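You operate a simulated robot arm through the tools that you are given. There is no shell and no other tool. Be economical: measure what you need, move in short steps, check, and stop when the job is done.

You are at the controls of a simulated two-armed robot. One attempt, no reset.

Task
Press the out button two times. Put the beige cloth on the lower shelf of the loading table. Put the closed yellow housing on the top of the loading table away on the back row of the long table. Put the short grey housing on the lower shelf of the loading table. Fetch the long orange housing and set it on the lower shelf of the loading table. Take the long orange block and leave it on the back of the camera table. Carry the white cell tray with both arms and set it on the bottom shelf of the steel table under the feeder. Put the short teal housing in the large grey bin. Take the closed blue housing and put it in the black slotted tote. Put the closed green housing on the green mark on the long table away on the back row of the long table. Put the red fuse from the top of the wooden bench on top of the marked black housing. The order is free. Set down upright: long orange block, red fuse.

Only the result counts: the job must be done as asked and must still hold three seconds after the hand-in. Knocking over, shifting, dropping, spilling or breaking anything else fails it. Flat cloth is picked up by pressing the open fingertips on it (5 to 10 N) and closing them slowly along it; thin cloth reads only 2 to 8 mm in the jaws.

Robot
Two 7-joint arms with fingered hands on one trunk, on a base that drives. Base frame: it is fixed to the floor where the robot stands at the start and does not move with it; the origin is under the middle of the robot, x ahead of it, y to its left, z up. Units: mm, rad, N and s.
The left shoulder is at the start at [40, 146, 1154], the right one opposite. With the tool pointing down near the work surface each hand reaches from about 100 to 340 mm from the robot's upright axis, wherever it stands, measured 20 degrees to its own side. Places, roughly: back of the camera table (54x20 cm) [-1380, 0, 900]; back row of the long table (18x148 cm) [7260, -1800, 840]; beige cloth (10x8x3 cm) [800, -2100, 900]; black slotted tote (40x32x18 cm) [5200, -2200, 900]; bottom shelf of the steel table under the feeder [6400, 200, 300]; closed blue housing (8x12x7 cm) [6600, -2000, 900]; closed green housing (8x12x7 cm) [7800, -1400, 900]; closed yellow housing (8x12x7 cm) [600, -2100, 900]; large grey bin (22x26x10 cm) [3100, -2900, 300]; long orange block (4x10x5 cm) [-1600, -2400, 900]; long orange housing [1000, -2250, 1000]; lower shelf of the loading table [1000, -2300, 300]; marked black housing [3500, 5000, 1000]; out button [400, 0, 900]; red fuse [3000, 5500, 1000]; short grey housing [750, -2500, 750]; short teal housing [5750, -2250, 750]; white cell tray (24x22x4 cm) [5600, -2000, 900]. Payload 4 kg a hand.
Tool frame (each hand has its own): the origin (TCP) lies between the finger pads and is the grasp point; the fingertips stand 26 mm ahead of it; z points along the fingers, y is the line along which they close. The gripper opens to 148 mm. The gripper's body begins 73 mm behind the TCP. The gripper is a hand of 3 fingers: y runs from the thumb to the fingers, the wrist lies at [0, 0, -224] in the tool frame, and closing takes about 1.5 s.
Orientation is that of the tool frame in the base frame, as [roll, pitch, yaw] about the fixed x, y, z axes, in that order (R = Rz(yaw) Ry(pitch) Rx(roll)). With the fingers straight down and closing along the base's y, the tool's x points along the base's -x, its y along +y and its z along -z.

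Tools
- The arms move only by the tool apply_moves. It takes "left_series", "right_series" or both (then of equal length, played together; a hand with none holds still); each is a list of rows, each an object (a shift or turn left out is 0, a gripper value left out holds the last) with "offset": the shift along the base's x, y, z in units of 100 mm (1.0 is 100 mm), a list of three; "delta_rot": the turn, a rotation vector about the base's x, y, z in units of 120 degrees (1.0 is 120 degrees), a list of three. In form: [{"offset": [tx, ty, tz], "delta_rot": [rx, ry, rz]}, ...]. A call has 1 to 10 rows; each row is the pose to reach, as a shift and turn from the pose commanded when the call began. "left_gripper" and "right_gripper" are, for a hand that has rows, the gripper command, from -1 (shut) to 1 (fully open), values between in proportion, set as the call begins (left out, the last holds). A call with a number of a shift or a turn outside -1 to 1 is refused whole. Each row takes 0.2 s and may step no farther than 50 mm and 0.15 rad from the row before; otherwise, or with a gripper value out of range, the whole call is refused. Where a pose cannot be reached the arm comes as near as it can. A force on the tool above 40 N (or 10 N above the force at the start of the call, whichever is more), or a blocked arm, ends the call early, and 0.2 s more pass. The fingers move at their own pace (about 108 mm/s each) and stop on an object; they squeeze with about 25 N. The grip force told is the motor's: it shows also when the fingers shut on nothing. Time passes only in rows, and 0.2 s behind the last, so rows that repeat a pose let the fingers close. The reply holds the time, the measured pose of the TCP, the force on the tool along the base axes, the opening and the grip force, in the units named above and with some noise, with the torque about the TCP (base axes, N m) and any sound that the robot's microphone picked up.
- Cameras (640 x 400 px; columns grow to the right, rows downward): "scene" is now at [107.8, 1.1, 1380.7]; the picture's right is [-0.00, -1.00, 0.00], its down [-0.59, 0.00, -0.81] and it looks along [0.81, -0.00, -0.59] (base axes); focal length 214 px, centre (320, 200). "left" rides on the left gripper at [-68, -39, -90] in its tool frame; the picture's right is [0.50, -0.87, 0.00], its down [0.65, 0.38, -0.65] and it looks along [0.57, 0.33, 0.76] (tool axes); focal length 222 px, centre (320, 200). "right" rides on the right gripper at [68, -39, -90] in its tool frame; the picture's right is [0.50, 0.87, 0.00], its down [-0.66, 0.38, -0.65] and it looks along [-0.57, 0.33, 0.76] (tool axes); focal length 222 px, centre (320, 200).
- snapshot(camera): a new picture of that camera. The clock stands still meanwhile.
- raise_lower(by): slides the trunk up (or, below 0, down) by that many mm; the arms and the scene camera ride with it, the base frame stays. It gives what a move gives, with no picture.
- base_move(legs): drives the robot by 1 to 6 legs, each [ahead, left, turn to the left] in mm, mm and rad, along the robot's own axes; the way and the turn of a leg run together, so that a leg with both is an arc; at most 1500 mm and 3.142 rad a leg. The arms and the cameras ride along, it lands a little off, and it stops where it bumps. It gives what a move gives.
- move_fingers(finger1, finger2, thumb_bend, hand): sets how far each is bent, from 0 (flat) to 1 (curled in); at 0.3 the hand is open as for a grip, at 0.7 the pads meet at the TCP. One left out holds its place. A second passes; each finger stops where it meets its share of the squeeze, and holds until it gets a number again. A gripper value or a shape takes the hand back. It gives what a move gives, with no picture; readings hold the bend of each and the force on the fingers (four entries, about 0 where the hand has none), thumb and palm.
- set_grasp(shape, hand): the hand has 3 fingers and takes this shape, open, in about a second: jaw (thumb against the fingers, like two jaws); tri (thumb and two fingers); tip (a fingertip pinch); poke (one finger out to press); point (the index stretched); flat (the hand flat); cup (the hand cupped); fist (a fist). The gripper value then closes the fingers along that shape, each until it touches; the sizes above hold for jaw. It gives what a move gives, with no picture.
- turn_head(pan, tilt): turns the head with the scene camera to pan (to the left, within 1.501 rad either way) and tilt (down, from -0.506 to 1.204), counted from straight ahead of the robot. It gives what a move gives.
- pixel_to_xyz(camera, pixels): for up to 12 pixels [column, row] of the newest picture of that camera ("zoom" is the newest enlarged one), the place [x, y, z] in the base frame of the surface seen there, good to about 2 mm. The clock stands still meanwhile.
- enlarge(camera, box): a new picture of the part [left, top, right, bottom] of that camera's present view, enlarged. The clock stands still meanwhile.
- sign_off(): hands the job in; it is judged then, once.

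Go step by step. Measure first, check grasps and placings, and put right what went wrong. The budget is 350 turns and 272 pictures, counting those below and the enlarged ones. Unless the task says otherwise, let go and move clear before handing in, and close with one line.

The tools are called after "Call:" as a command line: name --argument value ..., lists and objects as JSON in quotes. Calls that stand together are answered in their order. apply_moves: Moves the arms, as the interface text tells. Its arguments: {"type":"object","properties":{"left_series":{"type":"array"},"left_gripper":{"type":"number"},"right_series":{"type":"array"},"right_gripper":{"type":"number"}},"required":[]} The other tools are called the same way: raise_lower (by) slides the trunk up or down; set_grasp (shape, hand) gives the hand a shape; move_fingers (finger1, finger2, thumb_bend, hand) moves the fingers one by one; base_move (legs) drives the base; turn_head (pan, tilt) turns the head that bears the scene camera; snapshot (camera) takes a picture; pixel_to_xyz (camera, pixels) gives the place of the surface under pixels of a picture; enlarge (camera, box) takes an enlarged picture of a part of a camera's view; sign_off () hands the job in.

At the start:

```text
t: 0.0
left_position: [423.3, 152.9, 1266.9]
left_tcp_rot: [-3.14, 0.001, 3.141]
left_force: [0.4, -0.4, -0.6]
left_ft_torque: [0.0, 0.0, 0.03]
left_finger_gap: 147.9
left_grasp_force: 0.0
left_shape: jaw
left_bend: [0.3, 0.3, 0.3]
left_finger forces: [0.0, 0.0, 0.0, 0.0, 0.0, 0.0]
right_position: [346.8, -161.8, 1273.4]
right_tcp_rot: [3.141, 0.001, 3.141]
right_force: [0.3, -0.9, -0.5]
right_ft_torque: [0.01, 0.01, -0.01]
right_finger_gap: 147.9
right_grasp_force: 0.0
right_shape: jaw
right_bend: [0.3, 0.3, 0.3]
right_finger forces: [0.1, 0.0, 0.0, 0.1, 0.0, 0.1]
trunk travel left (down, up): [-325.0, 181.0]
robot x, y, heading: [1.8, 0.6, -0.003]
head pan, tilt: [-0.003, 0.625]
```

scene: 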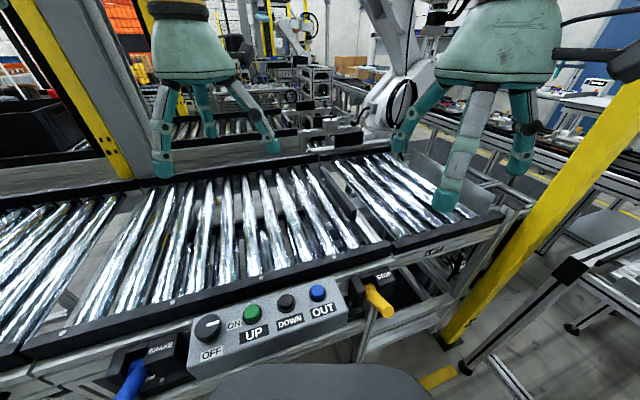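
right: 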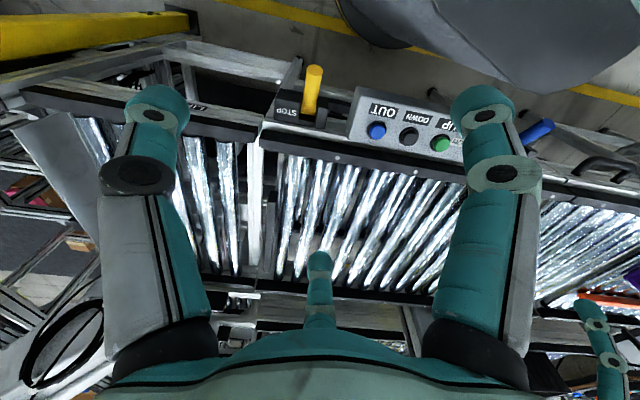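
left: 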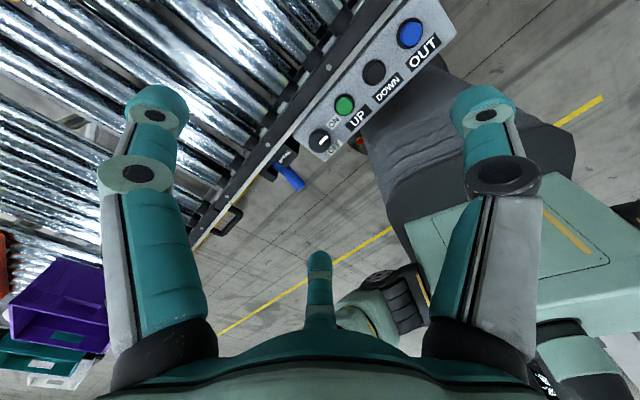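

The scene shows the panel with the blue OUT button at about (317,292). I'll measure it and its neighbours.

Call:
pixel_to_xyz --camera "scene" --pixels '[[317, 292], [286, 303], [252, 313], [322, 310], [335, 290], [300, 290], [317, 286], [380, 300]]'

Call:
enlarge --camera "scene" --box '[180, 260, 410, 390]'

```text
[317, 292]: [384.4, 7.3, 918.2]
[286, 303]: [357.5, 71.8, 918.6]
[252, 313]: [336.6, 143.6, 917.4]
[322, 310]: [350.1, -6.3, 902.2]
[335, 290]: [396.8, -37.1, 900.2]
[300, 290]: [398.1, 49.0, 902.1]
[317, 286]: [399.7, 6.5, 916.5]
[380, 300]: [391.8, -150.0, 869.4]
```

```text
2.78 times, centred on (295, 325) of scene
```

zoom: 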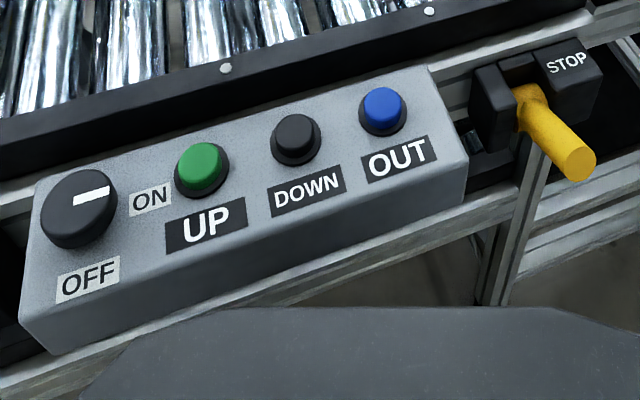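

The OUT button's top is near (390, 7, 918), on a box whose top is at z≈902. I'll shape the right hand to poke and see where the fingertip ends up.

Call:
set_grasp --shape "poke" --hand "right"

Call:
snapshot --camera "right"

Call:
snapshot --camera "scene"

```text
t: 0.9
left_position: [425.0, 154.4, 1267.6]
left_tcp_rot: [3.141, -0.001, 3.14]
left_force: [0.7, -1.1, 0.2]
left_ft_torque: [-0.02, -0.01, 0.0]
left_finger_gap: 147.9
left_grasp_force: 0.1
left_shape: jaw
left_bend: [0.3, 0.3, 0.3]
left_finger forces: [0.0, 0.0, 0.0, 0.1, 0.0, 0.0]
right_position: [346.4, -163.1, 1274.4]
right_tcp_rot: [3.14, 0.0, -3.141]
right_force: [0.1, -0.1, 0.3]
right_ft_torque: [0.02, 0.02, 0.0]
right_finger_gap: 0.1
right_grasp_force: 0.1
right_shape: poke
right_bend: [1.0, 1.0, 0.4]
right_finger forces: [0.0, 0.0, 0.0, 0.1, 0.0, 0.1]
trunk travel left (down, up): [-325.0, 181.0]
robot x, y, heading: [0.3, 0.8, 0.0]
head pan, tilt: [-0.003, 0.625]
```

```text
267 pictures are left
```

right: 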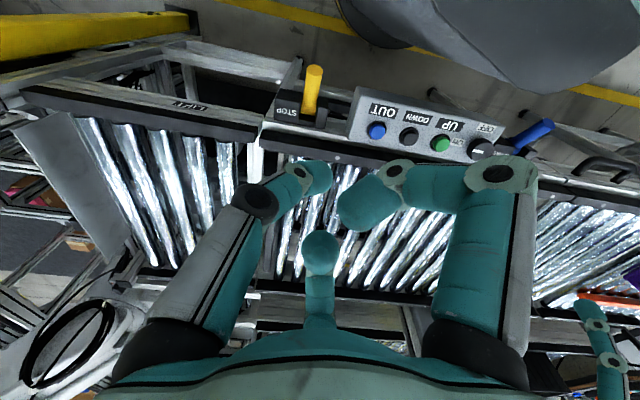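

```text
266 pictures are left
```

scene: 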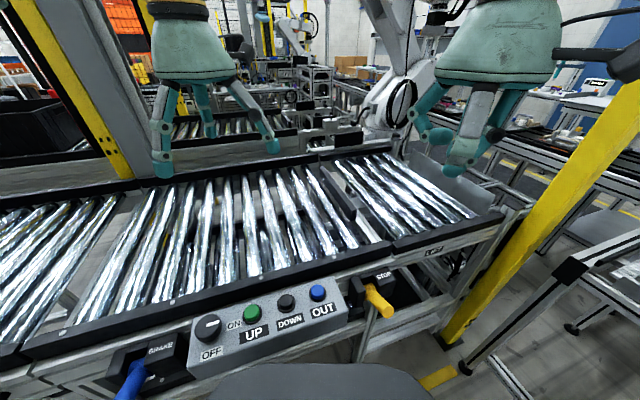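

In the right-hand picture the tips are near (318,178), (360,205) and (320,245). I'll measure which one is lowest.

Call:
pixel_to_xyz --camera "right" --pixels '[[318, 178], [358, 208], [345, 215], [320, 245], [318, 262], [410, 170], [376, 131]]'

Call:
pixel_to_xyz --camera "scene" --pixels '[[452, 170], [470, 155], [432, 137], [418, 122], [495, 135]]'

```text
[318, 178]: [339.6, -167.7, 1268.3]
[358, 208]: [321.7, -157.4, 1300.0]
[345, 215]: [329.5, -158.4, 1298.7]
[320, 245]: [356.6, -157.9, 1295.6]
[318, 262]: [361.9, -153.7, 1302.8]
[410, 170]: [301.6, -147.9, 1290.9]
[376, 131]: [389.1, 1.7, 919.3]
```

```text
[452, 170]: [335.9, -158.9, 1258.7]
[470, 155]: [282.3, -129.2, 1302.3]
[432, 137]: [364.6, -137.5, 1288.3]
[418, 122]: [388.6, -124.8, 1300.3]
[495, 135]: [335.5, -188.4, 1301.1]
```

The extended finger's tip sits nearly under the TCP, about 20 mm below it. I'll move the right hand over the button and shift the left hand aside.

Call:
apply_moves --right_series '[{"offset": [0.24, 0.45, 0]}, {"offset": [0.47, 0.9, 0]}, {"offset": [0.47, 1.0, -0.4]}, {"offset": [0.47, 1.0, -0.8]}, {"offset": [0.47, 1.0, -1.0]}]' --left_series '[{"offset": [0, 0.45, 0]}, {"offset": [0, 0.9, 0]}, {"offset": [0, 1.0, 0]}, {"offset": [0, 1.0, 0]}, {"offset": [0, 1.0, 0]}]'

Call:
apply_moves --right_series '[{"offset": [0, 0.4, -0.3]}, {"offset": [0, 0.67, -0.7]}, {"offset": [0, 0.67, -1.0]}, {"offset": [0, 0.67, -1.0]}]'

Call:
snapshot --camera "right"

```text
refused: row 1 steps farther than a row can; nothing moved
```

```text
t: 1.9
left_position: [424.1, 154.2, 1266.7]
left_tcp_rot: [3.141, -0.001, -3.14]
left_force: [-0.9, -0.7, -0.1]
left_ft_torque: [-0.03, 0.0, 0.02]
left_finger_gap: 147.9
left_grasp_force: 0.1
left_shape: jaw
left_bend: [0.3, 0.3, 0.3]
left_finger forces: [0.0, 0.0, 0.0, 0.0, 0.1, 0.1]
right_position: [345.3, -93.8, 1174.0]
right_tcp_rot: [3.14, 0.0, -3.141]
right_force: [0.0, 0.7, 0.6]
right_ft_torque: [0.0, 0.0, 0.0]
right_finger_gap: 0.0
right_grasp_force: 0.1
right_shape: poke
right_bend: [1.0, 1.0, 0.4]
right_finger forces: [0.0, 0.1, 0.1, 0.0, 0.0, 0.1]
trunk travel left (down, up): [-325.0, 181.0]
robot x, y, heading: [2.5, 1.6, 0.0]
head pan, tilt: [-0.003, 0.625]
```

```text
265 pictures are left
```

right: 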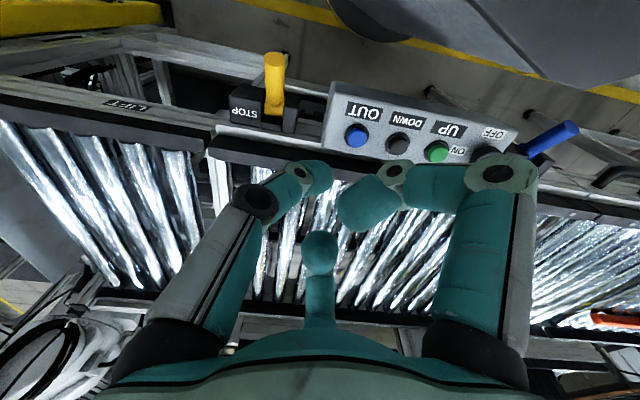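

The right hand is now at (345,-94,1174); I keep each row under 50 mm and go on above the button.

Call:
apply_moves --right_series '[{"offset": [0.15, 0.3, 0]}, {"offset": [0.35, 0.65, 0]}, {"offset": [0.49, 0.99, 0]}, {"offset": [0.49, 0.99, -0.4]}, {"offset": [0.49, 0.99, -0.8]}, {"offset": [0.49, 0.99, -1.0]}, {"offset": [0.49, 0.99, -1.0]}]' --left_series '[{"offset": [0, 0.45, 0]}, {"offset": [0, 0.9, 0]}, {"offset": [0, 1.0, 0]}, {"offset": [0, 1.0, 0]}, {"offset": [0, 1.0, 0]}, {"offset": [0, 1.0, 0]}, {"offset": [0, 1.0, 0]}]'

Call:
snapshot --camera "right"

Call:
snapshot --camera "scene"

```text
t: 3.5
left_position: [423.9, 253.0, 1266.9]
left_tcp_rot: [3.141, 0.001, -3.141]
left_force: [-0.8, 0.1, 0.2]
left_ft_torque: [0.0, 0.0, 0.0]
left_finger_gap: 148.1
left_grasp_force: 0.0
left_shape: jaw
left_bend: [0.3, 0.3, 0.3]
left_finger forces: [0.0, 0.1, 0.1, 0.0, 0.1, 0.0]
right_position: [393.9, 3.3, 1074.3]
right_tcp_rot: [-3.141, -0.001, 3.141]
right_force: [0.0, 0.4, -0.9]
right_ft_torque: [-0.01, 0.0, 0.01]
right_finger_gap: 0.0
right_grasp_force: 0.0
right_shape: poke
right_bend: [1.0, 1.0, 0.4]
right_finger forces: [0.0, 0.1, 0.1, 0.0, 0.0, 0.0]
trunk travel left (down, up): [-325.0, 181.0]
robot x, y, heading: [-1.8, -1.5, 0.001]
head pan, tilt: [-0.003, 0.625]
```

```text
264 pictures are left
```

right: 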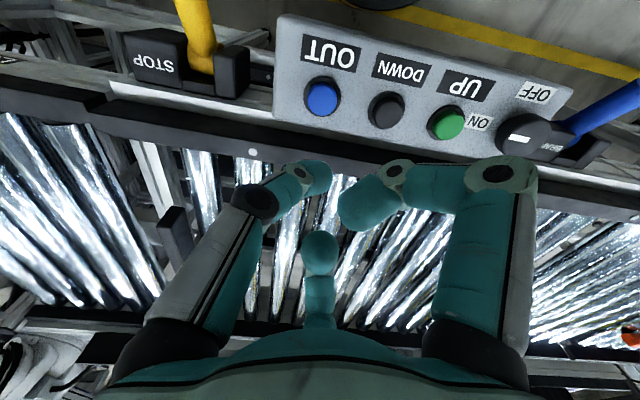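

```text
263 pictures are left
```

scene: 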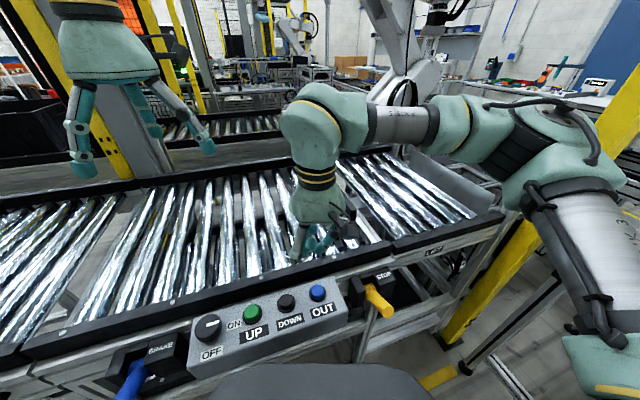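

The hand is lined up over OUT (button at (322,96) in the right view). I go down, and then check alignment just above the button.

Call:
apply_moves --right_series '[{"offset": [0, 0, -0.45]}, {"offset": [0, 0.02, -0.9]}, {"offset": [0, 0.02, -1.0]}, {"offset": [0, 0.02, -1.0]}]'

Call:
snapshot --camera "right"

Call:
enlarge --camera "scene" --box '[220, 200, 420, 325]'

```text
t: 4.5
left_position: [425.3, 255.2, 1267.4]
left_tcp_rot: [3.14, 0.0, 3.142]
left_force: [0.3, -0.3, -0.4]
left_ft_torque: [-0.03, -0.01, 0.02]
left_finger_gap: 147.7
left_grasp_force: 0.0
left_shape: jaw
left_bend: [0.3, 0.3, 0.3]
left_finger forces: [0.0, 0.0, 0.0, 0.1, 0.0, 0.0]
right_position: [394.3, 5.6, 974.2]
right_tcp_rot: [3.141, 0.001, 3.142]
right_force: [0.5, -0.5, -0.4]
right_ft_torque: [0.0, 0.01, 0.0]
right_finger_gap: 0.1
right_grasp_force: 0.0
right_shape: poke
right_bend: [1.0, 1.0, 0.4]
right_finger forces: [0.1, 0.1, 0.0, 0.0, 0.1, 0.0]
trunk travel left (down, up): [-325.0, 181.0]
robot x, y, heading: [-5.0, -0.0, -0.003]
head pan, tilt: [-0.003, 0.625]
```

```text
262 pictures are left
```

right: 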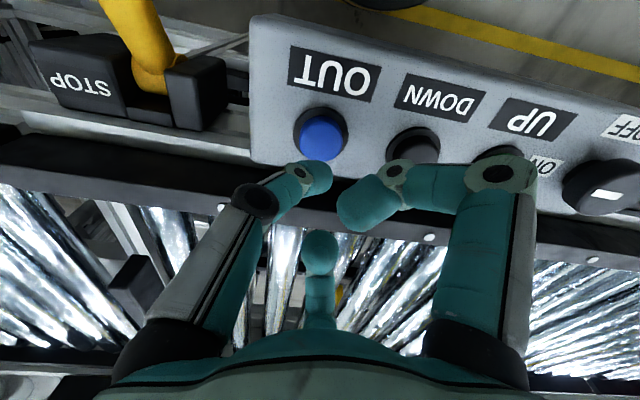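

```text
3.20 times, centred on (320, 262) of scene
```

zoom: 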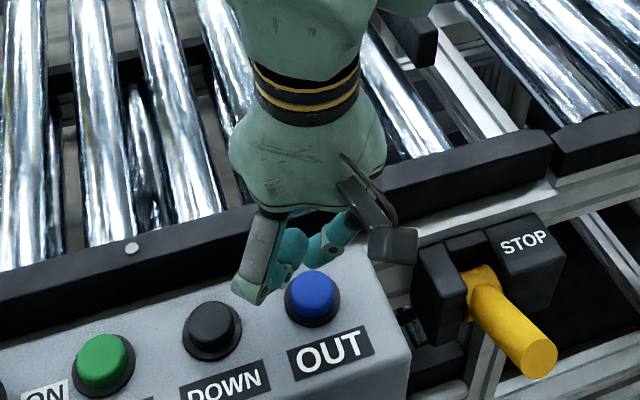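

The knuckle at zoom (248,292) and tip at (310,275) need heights before pressing.

Call:
pixel_to_xyz --camera "zoom" --pixels '[[246, 290], [258, 295], [275, 275], [312, 262], [335, 240], [312, 285], [325, 262], [280, 250], [345, 225]]'

Call:
pixel_to_xyz --camera "right" --pixels '[[322, 178], [310, 190], [350, 215], [410, 170], [322, 135], [316, 240], [302, 172]]'

```text
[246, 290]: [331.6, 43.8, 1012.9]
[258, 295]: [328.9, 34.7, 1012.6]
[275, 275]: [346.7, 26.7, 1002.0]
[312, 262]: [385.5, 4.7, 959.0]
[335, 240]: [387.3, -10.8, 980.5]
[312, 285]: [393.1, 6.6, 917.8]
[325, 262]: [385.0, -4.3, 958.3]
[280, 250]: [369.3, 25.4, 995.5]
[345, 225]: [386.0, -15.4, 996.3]
```

```text
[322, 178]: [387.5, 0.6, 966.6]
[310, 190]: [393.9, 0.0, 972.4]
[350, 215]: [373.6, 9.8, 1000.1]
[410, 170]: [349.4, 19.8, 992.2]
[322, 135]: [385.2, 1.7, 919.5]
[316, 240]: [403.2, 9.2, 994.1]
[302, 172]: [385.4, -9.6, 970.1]
```

The tip (≈(392,2), bottom z≈950) is directly over the button. I press slowly in small steps.

Call:
apply_moves --right_series '[{"offset": [-0.03, 0.02, -0.2]}, {"offset": [-0.03, 0.02, -0.27]}, {"offset": [-0.03, 0.02, -0.3]}, {"offset": [-0.03, 0.02, -0.32]}, {"offset": [-0.03, 0.02, -0.34]}]'

```text
t: 5.7
left_position: [424.0, 255.3, 1267.8]
left_tcp_rot: [-3.14, 0.002, 3.141]
left_force: [1.1, 0.8, 0.5]
left_ft_torque: [0.02, -0.01, -0.02]
left_finger_gap: 148.0
left_grasp_force: 0.1
left_shape: jaw
left_bend: [0.3, 0.3, 0.3]
left_finger forces: [0.0, 0.1, 0.1, 0.1, 0.0, 0.1]
right_position: [392.5, 9.1, 939.5]
right_tcp_rot: [3.141, 0.0, -3.14]
right_force: [-0.9, -0.5, 4.1]
right_ft_torque: [-0.02, 0.01, 0.0]
right_finger_gap: 0.0
right_grasp_force: 0.0
right_shape: poke
right_bend: [1.0, 1.0, 0.4]
right_finger forces: [0.1, 0.1, 0.1, 0.1, 3.7, 0.0]
trunk travel left (down, up): [-325.0, 181.0]
robot x, y, heading: [-2.2, 3.6, -0.001]
head pan, tilt: [-0.003, 0.625]
heard: click
```

A click was heard at about 4 N: first press done. I lift clear by 20 mm and then press the same way again.

Call:
apply_moves --right_series '[{"offset": [0, 0, 0.1]}, {"offset": [0, 0, 0.2]}, {"offset": [0, 0, 0.2]}]'

Call:
apply_moves --right_series '[{"offset": [0, 0, -0.1]}, {"offset": [0, 0, -0.15]}, {"offset": [0, 0, -0.18]}, {"offset": [0, 0, -0.2]}]'

```text
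t: 6.5
left_position: [425.3, 255.5, 1266.7]
left_tcp_rot: [-3.14, 0.001, -3.141]
left_force: [-0.1, -0.3, -0.3]
left_ft_torque: [-0.01, -0.01, 0.01]
left_finger_gap: 147.9
left_grasp_force: 0.0
left_shape: jaw
left_bend: [0.3, 0.3, 0.3]
left_finger forces: [0.1, 0.0, 0.0, 0.0, 0.1, 0.1]
right_position: [393.6, 7.6, 960.5]
right_tcp_rot: [-3.141, 0.0, 3.141]
right_force: [-0.3, 0.3, 0.6]
right_ft_torque: [0.01, -0.02, 0.02]
right_finger_gap: 0.0
right_grasp_force: 0.1
right_shape: poke
right_bend: [1.0, 1.0, 0.4]
right_finger forces: [0.1, 0.1, 0.1, 0.1, 0.0, 0.1]
trunk travel left (down, up): [-325.0, 181.0]
robot x, y, heading: [-1.2, 0.8, 0.003]
head pan, tilt: [-0.003, 0.625]
```

```text
t: 7.5
left_position: [425.4, 254.7, 1267.0]
left_tcp_rot: [3.141, -0.002, 3.142]
left_force: [0.1, 0.1, -0.2]
left_ft_torque: [-0.03, 0.01, 0.0]
left_finger_gap: 148.2
left_grasp_force: 0.0
left_shape: jaw
left_bend: [0.3, 0.3, 0.3]
left_finger forces: [0.0, 0.0, 0.1, 0.0, 0.0, 0.1]
right_position: [392.9, 8.8, 940.3]
right_tcp_rot: [-3.141, 0.001, 3.141]
right_force: [0.7, -0.1, 3.6]
right_ft_torque: [-0.01, -0.02, -0.02]
right_finger_gap: 0.0
right_grasp_force: 0.0
right_shape: poke
right_bend: [1.0, 1.0, 0.4]
right_finger forces: [0.0, 0.0, 0.0, 0.1, 3.6, 0.0]
trunk travel left (down, up): [-325.0, 181.0]
robot x, y, heading: [0.7, -0.1, 0.002]
head pan, tilt: [-0.003, 0.625]
heard: click
```

Second click heard, so the button job is done. I retract the right hand up and back.

Call:
apply_moves --right_series '[{"offset": [0, 0, 0.45]}, {"offset": [0, 0, 0.9]}, {"offset": [0, -0.3, 1.0]}, {"offset": [-0.2, -0.6, 1.0]}, {"offset": [-0.4, -1.0, 1.0]}]'

Call:
apply_moves --right_series '[{"offset": [0, -0.2, 0.4]}, {"offset": [-0.2, -0.4, 0.8]}, {"offset": [-0.4, -0.6, 1.0]}, {"offset": [-0.5, -0.6, 1.0]}]' --left_series '[{"offset": [-0.3, 0, 0]}, {"offset": [-0.6, 0, 0]}, {"offset": [-1.0, 0, 0]}, {"offset": [-1.0, -0.3, 0]}]'

Call:
set_grasp --shape "jaw" --hand "right"

Call:
turn_head --pan -1.4 --tilt 0.5

Call:
snapshot --camera "scene"

```text
t: 8.7
left_position: [423.7, 253.4, 1268.4]
left_tcp_rot: [3.138, 0.001, 3.14]
left_force: [-0.3, -0.3, 0.6]
left_ft_torque: [0.0, -0.02, 0.02]
left_finger_gap: 148.0
left_grasp_force: 0.0
left_shape: jaw
left_bend: [0.3, 0.3, 0.3]
left_finger forces: [0.0, 0.0, 0.0, 0.1, 0.1, 0.0]
right_position: [350.1, -91.7, 1041.9]
right_tcp_rot: [3.14, 0.001, 3.142]
right_force: [-0.1, -0.9, 0.5]
right_ft_torque: [-0.01, 0.01, -0.01]
right_finger_gap: 0.1
right_grasp_force: 0.0
right_shape: poke
right_bend: [1.0, 1.0, 0.4]
right_finger forces: [0.1, 0.0, 0.1, 0.1, 0.0, 0.1]
trunk travel left (down, up): [-325.0, 181.0]
robot x, y, heading: [-1.8, -1.7, 0.004]
head pan, tilt: [-0.003, 0.625]
```

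```text
t: 9.7
left_position: [325.1, 220.7, 1267.4]
left_tcp_rot: [3.139, -0.003, 3.141]
left_force: [0.6, 0.5, 0.0]
left_ft_torque: [0.02, 0.03, 0.01]
left_finger_gap: 148.2
left_grasp_force: 0.1
left_shape: jaw
left_bend: [0.3, 0.3, 0.3]
left_finger forces: [0.0, 0.0, 0.1, 0.0, 0.1, 0.0]
right_position: [303.3, -154.2, 1139.7]
right_tcp_rot: [3.139, -0.002, -3.141]
right_force: [0.2, -0.8, -0.3]
right_ft_torque: [0.02, -0.02, -0.01]
right_finger_gap: 0.0
right_grasp_force: 0.0
right_shape: poke
right_bend: [1.0, 1.0, 0.4]
right_finger forces: [0.0, 0.0, 0.0, 0.0, 0.0, 0.1]
trunk travel left (down, up): [-325.0, 181.0]
robot x, y, heading: [2.5, -0.5, -0.001]
head pan, tilt: [-0.003, 0.625]
```

```text
t: 10.6
left_position: [323.5, 223.9, 1268.2]
left_tcp_rot: [3.141, 0.0, -3.141]
left_force: [0.0, -0.2, -0.9]
left_ft_torque: [0.01, 0.01, 0.03]
left_finger_gap: 148.0
left_grasp_force: 0.1
left_shape: jaw
left_bend: [0.3, 0.3, 0.3]
left_finger forces: [0.0, 0.0, 0.0, 0.0, 0.1, 0.0]
right_position: [303.0, -152.1, 1140.6]
right_tcp_rot: [-3.141, 0.001, 3.141]
right_force: [-0.3, 0.5, -0.1]
right_ft_torque: [-0.03, 0.03, -0.04]
right_finger_gap: 147.7
right_grasp_force: 0.0
right_shape: jaw
right_bend: [0.3, 0.3, 0.3]
right_finger forces: [0.0, 0.0, 0.0, 0.0, 0.0, 0.0]
trunk travel left (down, up): [-325.0, 181.0]
robot x, y, heading: [2.0, 3.5, -0.003]
head pan, tilt: [-0.003, 0.625]
```

```text
t: 12.1
left_position: [325.0, 222.7, 1267.7]
left_tcp_rot: [-3.141, 0.002, 3.141]
left_force: [0.1, -1.1, -0.4]
left_ft_torque: [-0.01, -0.02, 0.01]
left_finger_gap: 148.0
left_grasp_force: 0.0
left_shape: jaw
left_bend: [0.3, 0.3, 0.3]
left_finger forces: [0.0, 0.1, 0.1, 0.0, 0.1, 0.0]
right_position: [301.9, -152.4, 1139.8]
right_tcp_rot: [3.141, -0.002, 3.141]
right_force: [-0.5, 0.0, -0.6]
right_ft_torque: [0.02, -0.04, -0.01]
right_finger_gap: 147.9
right_grasp_force: 0.0
right_shape: jaw
right_bend: [0.3, 0.3, 0.3]
right_finger forces: [0.0, 0.0, 0.1, 0.1, 0.0, 0.0]
trunk travel left (down, up): [-325.0, 181.0]
robot x, y, heading: [1.5, 1.3, 0.0]
head pan, tilt: [-1.4, 0.499]
```

```text
260 pictures are left
```

scene: 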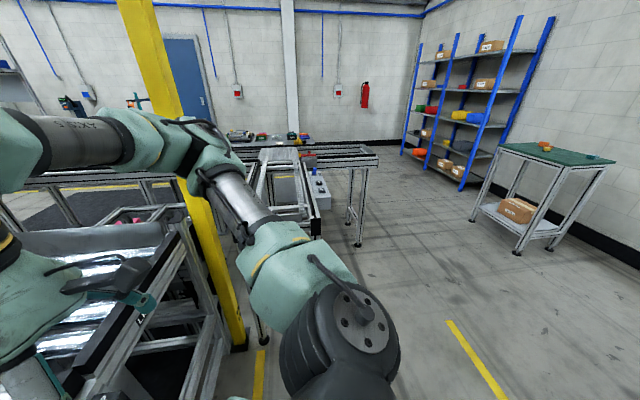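

I see the green-topped small table on the right (545,150) with something orange on it, and the conveyor/loading table centre-left. I'll measure a handful of points for driving.

Call:
pixel_to_xyz --camera "scene" --pixels '[[543, 145], [588, 158], [500, 145], [520, 170], [320, 190], [304, 158], [247, 135], [375, 158], [265, 340], [355, 243], [235, 345], [306, 137]]'

Call:
enlarge --camera "scene" --box '[210, 110, 390, 225]'

Call:
enlarge --camera "scene" --box '[460, 120, 620, 260]'

```text
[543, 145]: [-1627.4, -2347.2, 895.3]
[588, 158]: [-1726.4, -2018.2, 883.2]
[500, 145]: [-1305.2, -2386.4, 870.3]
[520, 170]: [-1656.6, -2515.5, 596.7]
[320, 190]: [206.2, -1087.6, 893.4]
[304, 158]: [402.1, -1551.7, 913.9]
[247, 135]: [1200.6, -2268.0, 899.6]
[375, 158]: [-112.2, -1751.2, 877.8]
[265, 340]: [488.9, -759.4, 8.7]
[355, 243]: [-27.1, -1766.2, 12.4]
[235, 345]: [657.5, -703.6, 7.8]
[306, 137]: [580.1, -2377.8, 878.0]
```

```text
3.48 times, centred on (300, 168) of scene
```

zoom: 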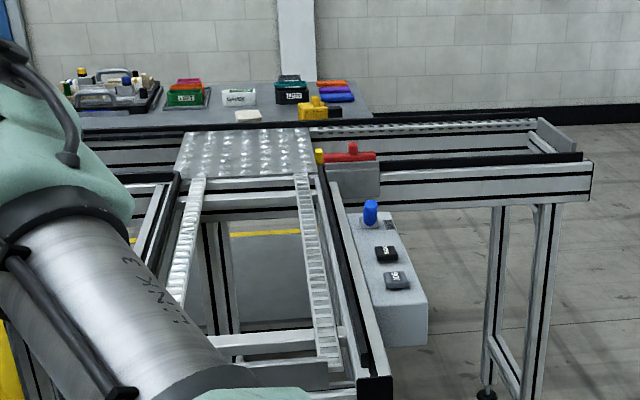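

```text
2.86 times, centred on (540, 190) of scene
```

zoom: 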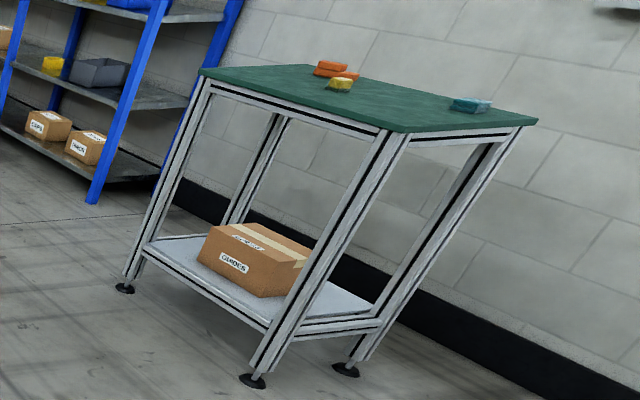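

The green table carries an orange block, a yellow one and a teal one. I'll measure its corners and the blocks from this zoom.

Call:
pixel_to_xyz --camera "zoom" --pixels '[[204, 75], [392, 128], [530, 121], [310, 66], [332, 66], [352, 76], [322, 73], [340, 84], [470, 105], [125, 288], [250, 380], [345, 368]]'

Call:
base_move --legs '[[-250, 0, 0], [0, 0, -1.571]]'

Call:
turn_head --pan 0 --tilt 0.4

Call:
snapshot --camera "scene"

```text
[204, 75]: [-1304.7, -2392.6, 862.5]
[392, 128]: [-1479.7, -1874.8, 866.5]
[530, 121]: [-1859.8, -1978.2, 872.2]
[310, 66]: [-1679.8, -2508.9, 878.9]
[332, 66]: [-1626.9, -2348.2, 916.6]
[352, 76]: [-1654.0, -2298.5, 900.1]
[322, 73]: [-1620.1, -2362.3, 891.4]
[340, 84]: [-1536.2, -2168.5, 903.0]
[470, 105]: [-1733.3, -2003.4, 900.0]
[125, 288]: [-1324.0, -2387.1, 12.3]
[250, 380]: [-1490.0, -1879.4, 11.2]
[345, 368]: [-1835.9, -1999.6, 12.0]
```

```text
t: 17.7
left_position: [-24.3, -317.2, 1268.6]
left_tcp_rot: [3.141, 0.001, 1.594]
left_force: [-0.8, 0.0, 0.5]
left_ft_torque: [0.01, 0.01, 0.0]
left_finger_gap: 148.1
left_grasp_force: 0.1
left_shape: jaw
left_bend: [0.3, 0.3, 0.3]
left_finger forces: [0.0, 0.0, 0.0, 0.0, 0.0, 0.1]
right_position: [-399.8, -305.4, 1140.5]
right_tcp_rot: [-3.141, -0.001, 1.597]
right_force: [-0.8, 0.9, 0.0]
right_ft_torque: [0.02, 0.01, 0.0]
right_finger_gap: 147.8
right_grasp_force: 0.0
right_shape: jaw
right_bend: [0.3, 0.3, 0.3]
right_finger forces: [0.0, 0.0, 0.0, 0.1, 0.0, 0.0]
trunk travel left (down, up): [-325.0, 181.0]
robot x, y, heading: [-260.6, 1.7, -1.543]
head pan, tilt: [-1.4, 0.499]
```

```text
t: 19.2
left_position: [-24.9, -317.9, 1268.6]
left_tcp_rot: [-3.14, 0.0, 1.593]
left_force: [-0.4, 0.5, 0.3]
left_ft_torque: [-0.01, -0.04, 0.02]
left_finger_gap: 147.8
left_grasp_force: 0.1
left_shape: jaw
left_bend: [0.3, 0.3, 0.3]
left_finger forces: [0.1, 0.0, 0.0, 0.1, 0.0, 0.0]
right_position: [-400.0, -306.6, 1139.2]
right_tcp_rot: [3.141, 0.0, 1.597]
right_force: [-0.2, 0.6, 0.2]
right_ft_torque: [-0.01, 0.03, 0.01]
right_finger_gap: 147.8
right_grasp_force: 0.0
right_shape: jaw
right_bend: [0.3, 0.3, 0.3]
right_finger forces: [0.0, 0.1, 0.1, 0.0, 0.0, 0.0]
trunk travel left (down, up): [-325.0, 181.0]
robot x, y, heading: [-256.3, 3.8, -1.545]
head pan, tilt: [0.0, 0.4]
```

```text
257 pictures are left
```

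scene: 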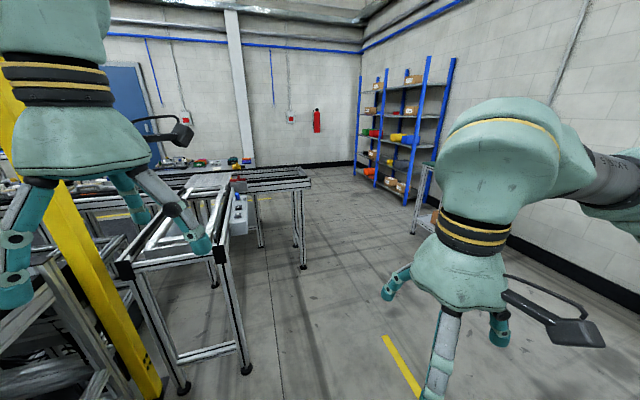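

The green table is rotated about 19°, and the orange block is nearest the table's far short edge. I'll check my own base footprint and the space behind the table.

Call:
pixel_to_xyz --camera "scene" --pixels '[[405, 203], [376, 186], [355, 175], [304, 268], [245, 372], [260, 247], [180, 392], [300, 180]]'

Call:
turn_head --pan 0 --tilt 1.2

Call:
snapshot --camera "scene"

```text
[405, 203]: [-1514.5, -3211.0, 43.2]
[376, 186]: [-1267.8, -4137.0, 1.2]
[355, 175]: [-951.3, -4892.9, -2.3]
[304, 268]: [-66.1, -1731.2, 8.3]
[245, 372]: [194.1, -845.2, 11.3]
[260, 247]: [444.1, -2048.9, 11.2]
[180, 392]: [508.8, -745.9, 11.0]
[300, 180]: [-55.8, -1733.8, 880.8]
```

```text
t: 20.4
left_position: [-23.8, -317.3, 1267.6]
left_tcp_rot: [-3.141, 0.0, 1.594]
left_force: [-0.3, 0.5, 0.2]
left_ft_torque: [0.02, -0.01, -0.02]
left_finger_gap: 147.8
left_grasp_force: 0.1
left_shape: jaw
left_bend: [0.3, 0.3, 0.3]
left_finger forces: [0.0, 0.0, 0.1, 0.0, 0.0, 0.1]
right_position: [-399.1, -306.4, 1140.4]
right_tcp_rot: [3.14, -0.001, 1.595]
right_force: [-0.3, 0.0, 0.0]
right_ft_torque: [-0.03, 0.03, 0.0]
right_finger_gap: 148.0
right_grasp_force: 0.1
right_shape: jaw
right_bend: [0.3, 0.3, 0.3]
right_finger forces: [0.0, 0.0, 0.0, 0.0, 0.1, 0.1]
trunk travel left (down, up): [-325.0, 181.0]
robot x, y, heading: [-255.6, -0.7, -1.548]
head pan, tilt: [0.0, 1.201]
```

```text
256 pictures are left
```

scene: 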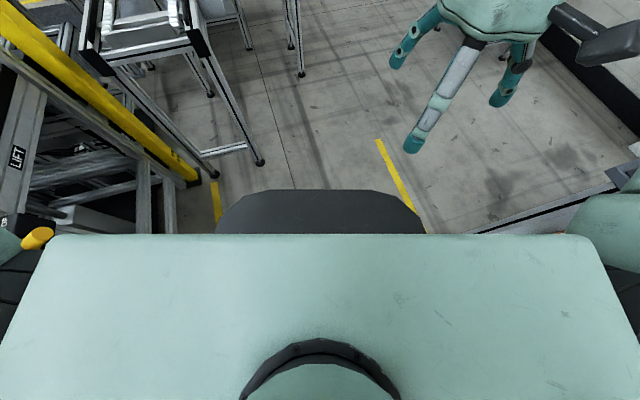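

The dark base front edge shows at (320,192); I'll measure its extent and the object at lower right (560,225).

Call:
pixel_to_xyz --camera "scene" --pixels '[[320, 194], [250, 200], [395, 200], [218, 225], [422, 228], [320, 228], [620, 180], [500, 232], [100, 245], [550, 245]]'

```text
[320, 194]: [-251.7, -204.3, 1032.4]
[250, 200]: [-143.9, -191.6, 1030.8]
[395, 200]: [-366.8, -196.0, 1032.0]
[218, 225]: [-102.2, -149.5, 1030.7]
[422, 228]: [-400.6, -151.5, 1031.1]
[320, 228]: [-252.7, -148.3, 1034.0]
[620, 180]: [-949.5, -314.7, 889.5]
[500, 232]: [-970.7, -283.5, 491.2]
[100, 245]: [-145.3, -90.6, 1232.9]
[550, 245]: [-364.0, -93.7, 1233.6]
```

The dark piece is torso only (z≈1031, 204 mm ahead). The left wrist camera may show the base itself, so I look there.

Call:
snapshot --camera "left"

```text
255 pictures are left
```

left: 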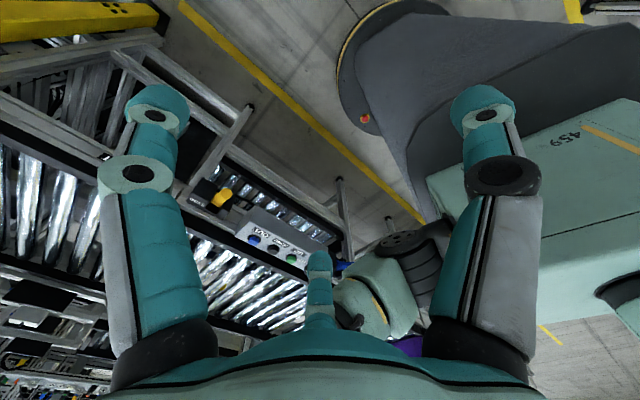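

The round base rim with the yellow ring is visible at (345,50)–(365,118); I measure it.

Call:
pixel_to_xyz --camera "left" --pixels '[[340, 60], [352, 35], [380, 8], [342, 90], [366, 119], [385, 130], [432, 6], [400, 80]]'

```text
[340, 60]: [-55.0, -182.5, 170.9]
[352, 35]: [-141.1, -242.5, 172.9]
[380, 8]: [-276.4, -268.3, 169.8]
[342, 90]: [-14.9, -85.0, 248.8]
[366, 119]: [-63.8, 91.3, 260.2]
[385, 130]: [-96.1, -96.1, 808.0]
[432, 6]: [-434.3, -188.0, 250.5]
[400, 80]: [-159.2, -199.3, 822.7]
```

The base is a disc of radius about 270 mm and height 260 mm; the torso reaches 204 mm ahead. I'll drive around to the far short side of the green table.

Call:
base_move --legs '[[1450, -150, 0], [1300, -500, 0], [0, 0, -2.87]]'

Call:
turn_head --pan 0.5 --tilt 0.6

Call:
snapshot --camera "scene"

```text
t: 40.7
left_position: [-1110.4, -2464.0, 1268.0]
left_tcp_rot: [3.141, 0.0, -1.292]
left_force: [-0.7, -0.4, -0.7]
left_ft_torque: [0.02, 0.0, -0.04]
left_finger_gap: 147.9
left_grasp_force: 0.0
left_shape: jaw
left_bend: [0.3, 0.3, 0.3]
left_finger forces: [0.0, 0.1, 0.0, 0.0, 0.0, 0.0]
right_position: [-744.2, -2380.6, 1141.7]
right_tcp_rot: [3.141, 0.0, -1.292]
right_force: [-0.3, 0.1, -0.6]
right_ft_torque: [0.06, 0.02, 0.01]
right_finger_gap: 147.8
right_grasp_force: 0.0
right_shape: jaw
right_bend: [0.3, 0.3, 0.3]
right_finger forces: [0.1, 0.1, 0.0, 0.1, 0.0, 0.0]
trunk travel left (down, up): [-325.0, 181.0]
robot x, y, heading: [-807.8, -2711.3, 1.851]
head pan, tilt: [0.0, 1.201]
```

```text
t: 41.7
left_position: [-1110.8, -2463.2, 1268.5]
left_tcp_rot: [-3.142, -0.001, -1.292]
left_force: [0.9, 0.2, -0.1]
left_ft_torque: [0.01, 0.0, 0.02]
left_finger_gap: 148.2
left_grasp_force: 0.1
left_shape: jaw
left_bend: [0.3, 0.3, 0.3]
left_finger forces: [0.0, 0.0, 0.0, 0.1, 0.0, 0.0]
right_position: [-745.2, -2381.6, 1141.4]
right_tcp_rot: [-3.14, 0.0, -1.292]
right_force: [-0.7, -0.4, -0.5]
right_ft_torque: [-0.03, -0.01, -0.01]
right_finger_gap: 147.9
right_grasp_force: 0.2
right_shape: jaw
right_bend: [0.3, 0.3, 0.3]
right_finger forces: [0.1, 0.0, 0.0, 0.1, 0.1, 0.1]
trunk travel left (down, up): [-325.0, 181.0]
robot x, y, heading: [-806.1, -2710.8, 1.85]
head pan, tilt: [0.499, 0.6]
```

```text
254 pictures are left
```

scene: 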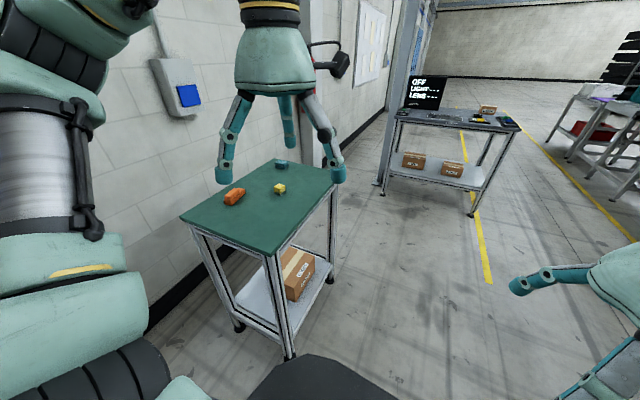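

Call:
pixel_to_xyz --camera "scene" --pixels '[[182, 217], [264, 254], [235, 195], [228, 199], [243, 191], [237, 202], [280, 188], [262, 318], [235, 326], [290, 353], [333, 168], [250, 300]]'

Call:
enlarge --camera "scene" --box '[180, 150, 340, 250]'

Call:
enlarge --camera "scene" --box '[370, 70, 530, 220]'

```text
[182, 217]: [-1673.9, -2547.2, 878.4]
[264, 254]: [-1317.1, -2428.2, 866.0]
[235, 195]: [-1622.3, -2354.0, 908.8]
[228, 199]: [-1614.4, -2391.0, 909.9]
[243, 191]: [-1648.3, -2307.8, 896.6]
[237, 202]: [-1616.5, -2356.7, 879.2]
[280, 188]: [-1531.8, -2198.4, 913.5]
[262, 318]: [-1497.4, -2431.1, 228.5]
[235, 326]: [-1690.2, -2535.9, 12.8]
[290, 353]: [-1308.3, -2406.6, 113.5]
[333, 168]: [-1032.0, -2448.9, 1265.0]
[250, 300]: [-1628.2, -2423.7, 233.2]
```

```text
4.00 times, centred on (260, 200) of scene
```

zoom: 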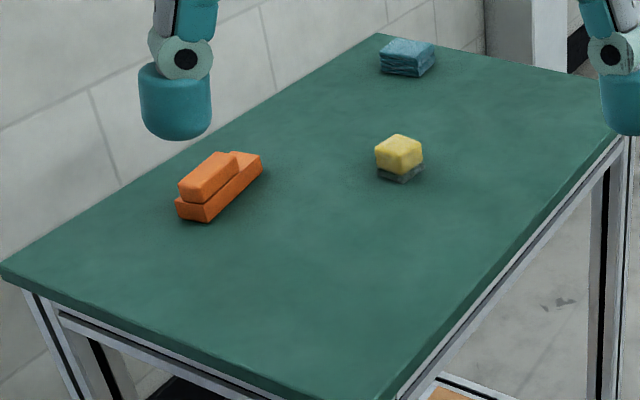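

```text
2.67 times, centred on (450, 145) of scene
```

zoom: 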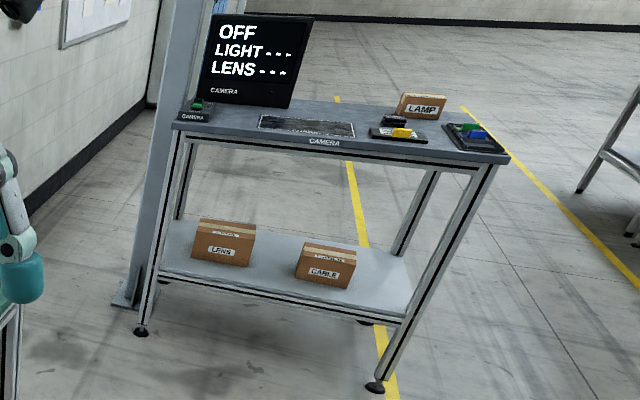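

The orange block (a stepped piece) is about (-1632,-2350), table top z≈876, and its long axis runs nearly square to the near edge. I'll slide left and up to the table edge.

Call:
base_move --legs '[[0, 540, 0.042], [95, 0, 0]]'

Call:
turn_head --pan 0.3 --tilt 0.8

Call:
snapshot --camera "scene"

Call:
snapshot --camera "left"

```text
t: 45.5
left_position: [-1653.0, -2542.6, 1268.7]
left_tcp_rot: [3.141, 0.002, -1.256]
left_force: [-0.2, 0.2, 0.3]
left_ft_torque: [0.01, 0.0, 0.01]
left_finger_gap: 147.8
left_grasp_force: 0.0
left_shape: jaw
left_bend: [0.3, 0.3, 0.3]
left_finger forces: [0.0, 0.1, 0.0, 0.0, 0.0, 0.0]
right_position: [-1291.8, -2446.7, 1140.7]
right_tcp_rot: [-3.141, 0.001, -1.257]
right_force: [-0.1, 0.8, 0.5]
right_ft_torque: [0.01, 0.0, -0.04]
right_finger_gap: 147.9
right_grasp_force: 0.1
right_shape: jaw
right_bend: [0.3, 0.3, 0.3]
right_finger forces: [0.0, 0.0, 0.0, 0.0, 0.1, 0.1]
trunk travel left (down, up): [-325.0, 181.0]
robot x, y, heading: [-1344.7, -2777.6, 1.89]
head pan, tilt: [0.499, 0.6]
```

```text
t: 46.2
left_position: [-1653.9, -2541.0, 1269.1]
left_tcp_rot: [-3.141, 0.0, -1.258]
left_force: [0.1, -0.8, 0.0]
left_ft_torque: [-0.01, 0.0, 0.02]
left_finger_gap: 148.0
left_grasp_force: 0.1
left_shape: jaw
left_bend: [0.3, 0.3, 0.3]
left_finger forces: [0.1, 0.0, 0.1, 0.1, 0.1, 0.0]
right_position: [-1291.6, -2444.4, 1140.4]
right_tcp_rot: [-3.141, 0.0, -1.255]
right_force: [0.4, -1.2, 1.0]
right_ft_torque: [-0.01, -0.01, 0.0]
right_finger_gap: 147.8
right_grasp_force: 0.0
right_shape: jaw
right_bend: [0.3, 0.3, 0.3]
right_finger forces: [0.0, 0.0, 0.0, 0.0, 0.0, 0.0]
trunk travel left (down, up): [-325.0, 181.0]
robot x, y, heading: [-1340.3, -2781.9, 1.887]
head pan, tilt: [0.3, 0.799]
```

```text
251 pictures are left
```

scene: 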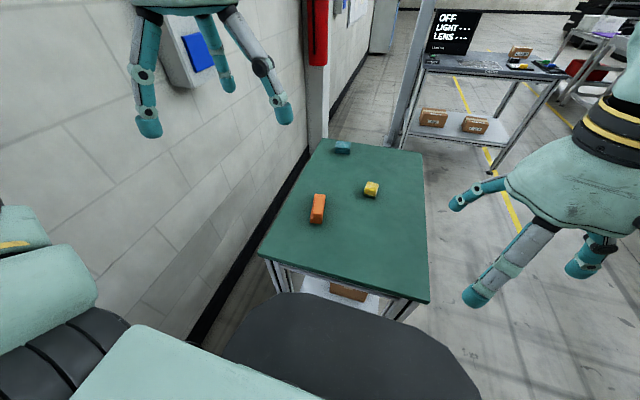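

```text
250 pictures are left
```

left: 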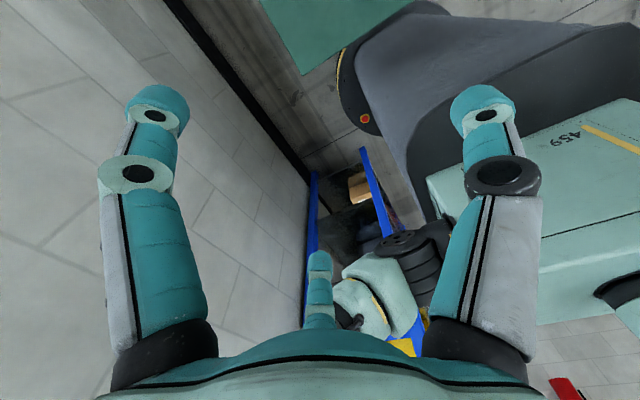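

The block is now straight ahead-left at (318,208). I'll refine its position, check the wall clearance on the left, and edge in a bit more.

Call:
enlarge --camera "scene" --box '[270, 160, 400, 250]'

Call:
pixel_to_xyz --camera "scene" --pixels '[[318, 197], [318, 207], [316, 222], [310, 210], [261, 250], [427, 300], [190, 220], [60, 150], [424, 68], [547, 78], [370, 187]]'

Call:
base_move --legs '[[34, 10, 0]]'

```text
4.44 times, centred on (335, 205) of scene
```

zoom: 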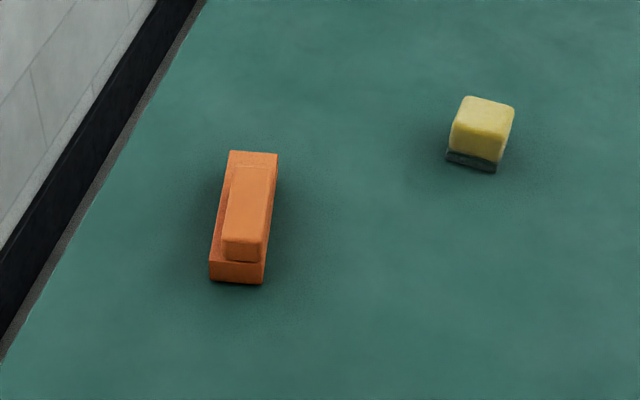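

```text
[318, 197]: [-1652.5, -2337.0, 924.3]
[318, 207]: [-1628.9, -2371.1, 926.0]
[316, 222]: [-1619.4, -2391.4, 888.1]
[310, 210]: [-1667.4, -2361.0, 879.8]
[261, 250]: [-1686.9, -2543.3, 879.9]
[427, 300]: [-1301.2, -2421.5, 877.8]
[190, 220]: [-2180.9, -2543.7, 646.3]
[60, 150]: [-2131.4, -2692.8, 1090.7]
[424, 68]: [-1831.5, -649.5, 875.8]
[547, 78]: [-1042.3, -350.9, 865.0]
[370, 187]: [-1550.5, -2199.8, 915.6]
```

```text
t: 47.1
left_position: [-1669.4, -2518.8, 1272.1]
left_tcp_rot: [3.139, 0.009, -1.258]
left_force: [0.8, -0.7, 0.4]
left_ft_torque: [0.07, 0.0, -0.01]
left_finger_gap: 147.8
left_grasp_force: 0.1
left_shape: jaw
left_bend: [0.3, 0.3, 0.3]
left_finger forces: [0.0, 0.0, 0.0, 0.0, 0.0, 0.0]
right_position: [-1306.8, -2422.1, 1141.8]
right_tcp_rot: [3.14, 0.008, -1.256]
right_force: [0.5, -0.6, -0.2]
right_ft_torque: [0.02, 0.05, -0.04]
right_finger_gap: 147.9
right_grasp_force: 0.2
right_shape: jaw
right_bend: [0.3, 0.3, 0.3]
right_finger forces: [0.0, 0.0, 0.0, 0.0, 0.0, 0.0]
trunk travel left (down, up): [-325.0, 181.0]
robot x, y, heading: [-1362.7, -2750.6, 1.881]
head pan, tilt: [0.3, 0.799]
```

The ridge of the block tops at z≈925. I'll measure ridge edges in the enlarged picture for its exact heading (before the base moved, still valid).

Call:
enlarge --camera "scene" --box '[260, 160, 390, 250]'

```text
4.44 times, centred on (325, 205) of scene
```

zoom: 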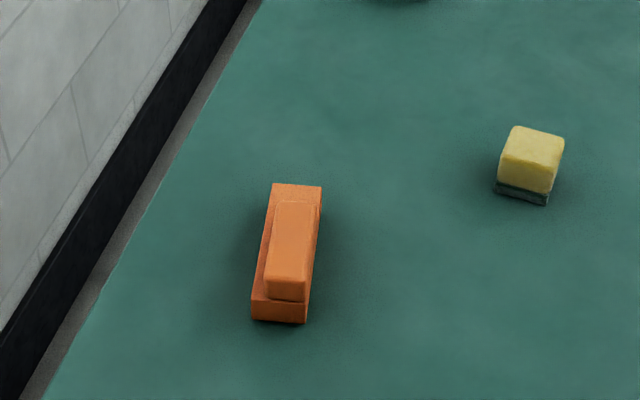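

Call:
pixel_to_xyz --camera "zoom" --pixels '[[280, 205], [313, 207], [270, 268], [303, 272], [292, 240], [275, 189], [316, 191], [256, 297], [258, 316], [302, 318], [280, 310]]'

```text
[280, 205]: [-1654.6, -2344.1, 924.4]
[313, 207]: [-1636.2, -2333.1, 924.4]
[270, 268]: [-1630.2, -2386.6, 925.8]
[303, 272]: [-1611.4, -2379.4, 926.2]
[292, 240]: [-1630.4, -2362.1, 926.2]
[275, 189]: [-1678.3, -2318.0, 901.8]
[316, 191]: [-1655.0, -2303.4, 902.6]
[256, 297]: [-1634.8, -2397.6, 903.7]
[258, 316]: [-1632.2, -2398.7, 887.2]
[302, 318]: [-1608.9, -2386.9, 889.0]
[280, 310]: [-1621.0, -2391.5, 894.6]
```

The block's centre is (-1644,-2352), long axis at 118.5°, base top z≈902. I'll yaw the left hand +0.184 and move over it, then tilt the fingers forward for reach.

Call:
apply_moves --left_series '[{"offset": [0.114, 0.2, -0.2], "delta_rot": [0, 0, 0.0176]}, {"offset": [0.228, 0.4, -0.4], "delta_rot": [0, 0, 0.0352]}, {"offset": [0.342, 0.6, -0.6], "delta_rot": [0, 0, 0.0528]}, {"offset": [0.456, 0.8, -0.8], "delta_rot": [0, 0, 0.0704]}, {"offset": [0.57, 1.0, -1.0], "delta_rot": [0, 0, 0.088]}]'

Call:
apply_moves --left_series '[{"offset": [0, 0.02, -0.2], "delta_rot": [0.0587, 0.032, 0]}, {"offset": [0, 0.04, -0.4], "delta_rot": [0.1174, 0.064, 0]}, {"offset": [0, 0.06, -0.6], "delta_rot": [0.1761, 0.096, 0]}, {"offset": [0, 0.08, -0.8], "delta_rot": [0.2348, 0.128, 0]}, {"offset": [0, 0.1, -1.0], "delta_rot": [0.2935, 0.16, 0]}, {"offset": [0, 0.1, -1.0], "delta_rot": [0.2935, 0.16, 0]}]'

Call:
snapshot --camera "left"

Call:
snapshot --camera "scene"

```text
t: 48.3
left_position: [-1613.9, -2413.4, 1167.6]
left_tcp_rot: [-3.141, 0.002, -1.071]
left_force: [0.5, -0.4, 0.4]
left_ft_torque: [-0.03, -0.03, 0.02]
left_finger_gap: 147.8
left_grasp_force: 0.2
left_shape: jaw
left_bend: [0.3, 0.3, 0.3]
left_finger forces: [0.1, 0.0, 0.0, 0.0, 0.0, 0.0]
right_position: [-1310.2, -2416.8, 1139.8]
right_tcp_rot: [3.14, 0.0, -1.257]
right_force: [0.3, -0.6, 0.9]
right_ft_torque: [-0.02, 0.01, -0.06]
right_finger_gap: 147.9
right_grasp_force: 0.1
right_shape: jaw
right_bend: [0.3, 0.3, 0.3]
right_finger forces: [0.0, 0.0, 0.0, 0.0, 0.0, 0.1]
trunk travel left (down, up): [-325.0, 181.0]
robot x, y, heading: [-1364.2, -2754.2, 1.883]
head pan, tilt: [0.3, 0.799]
```

```text
t: 49.7
left_position: [-1616.8, -2402.0, 1070.1]
left_tcp_rot: [3.139, 0.7, -1.073]
left_force: [0.7, 0.4, 0.8]
left_ft_torque: [0.01, -0.01, 0.0]
left_finger_gap: 148.1
left_grasp_force: 0.1
left_shape: jaw
left_bend: [0.3, 0.3, 0.3]
left_finger forces: [0.0, 0.0, 0.0, 0.0, 0.0, 0.1]
right_position: [-1309.6, -2418.6, 1139.8]
right_tcp_rot: [3.141, 0.002, -1.258]
right_force: [0.5, 0.3, 0.2]
right_ft_torque: [0.0, 0.0, 0.02]
right_finger_gap: 147.8
right_grasp_force: 0.0
right_shape: jaw
right_bend: [0.3, 0.3, 0.3]
right_finger forces: [0.1, 0.0, 0.0, 0.0, 0.0, 0.0]
trunk travel left (down, up): [-325.0, 181.0]
robot x, y, heading: [-1358.5, -2750.8, 1.884]
head pan, tilt: [0.3, 0.799]
```

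```text
247 pictures are left
```

left: 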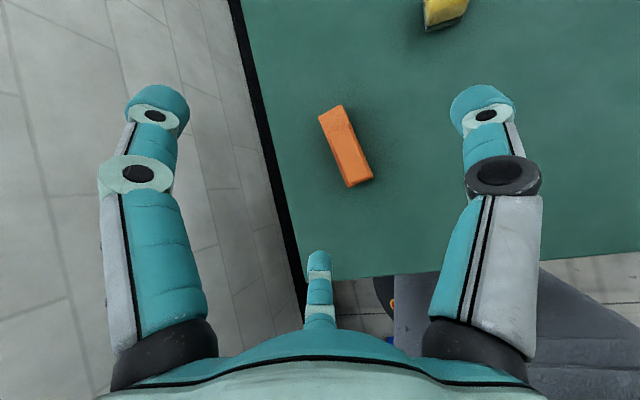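

```text
246 pictures are left
```

scene: 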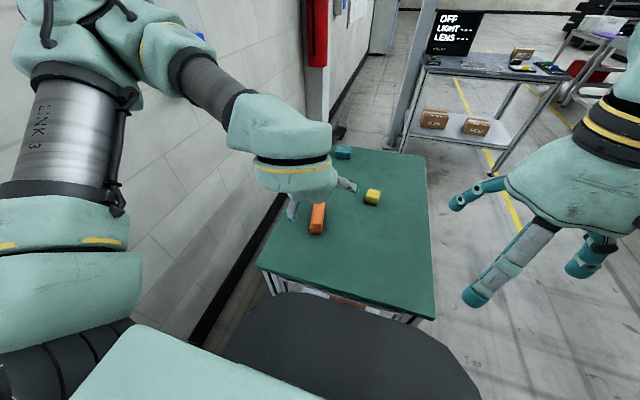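

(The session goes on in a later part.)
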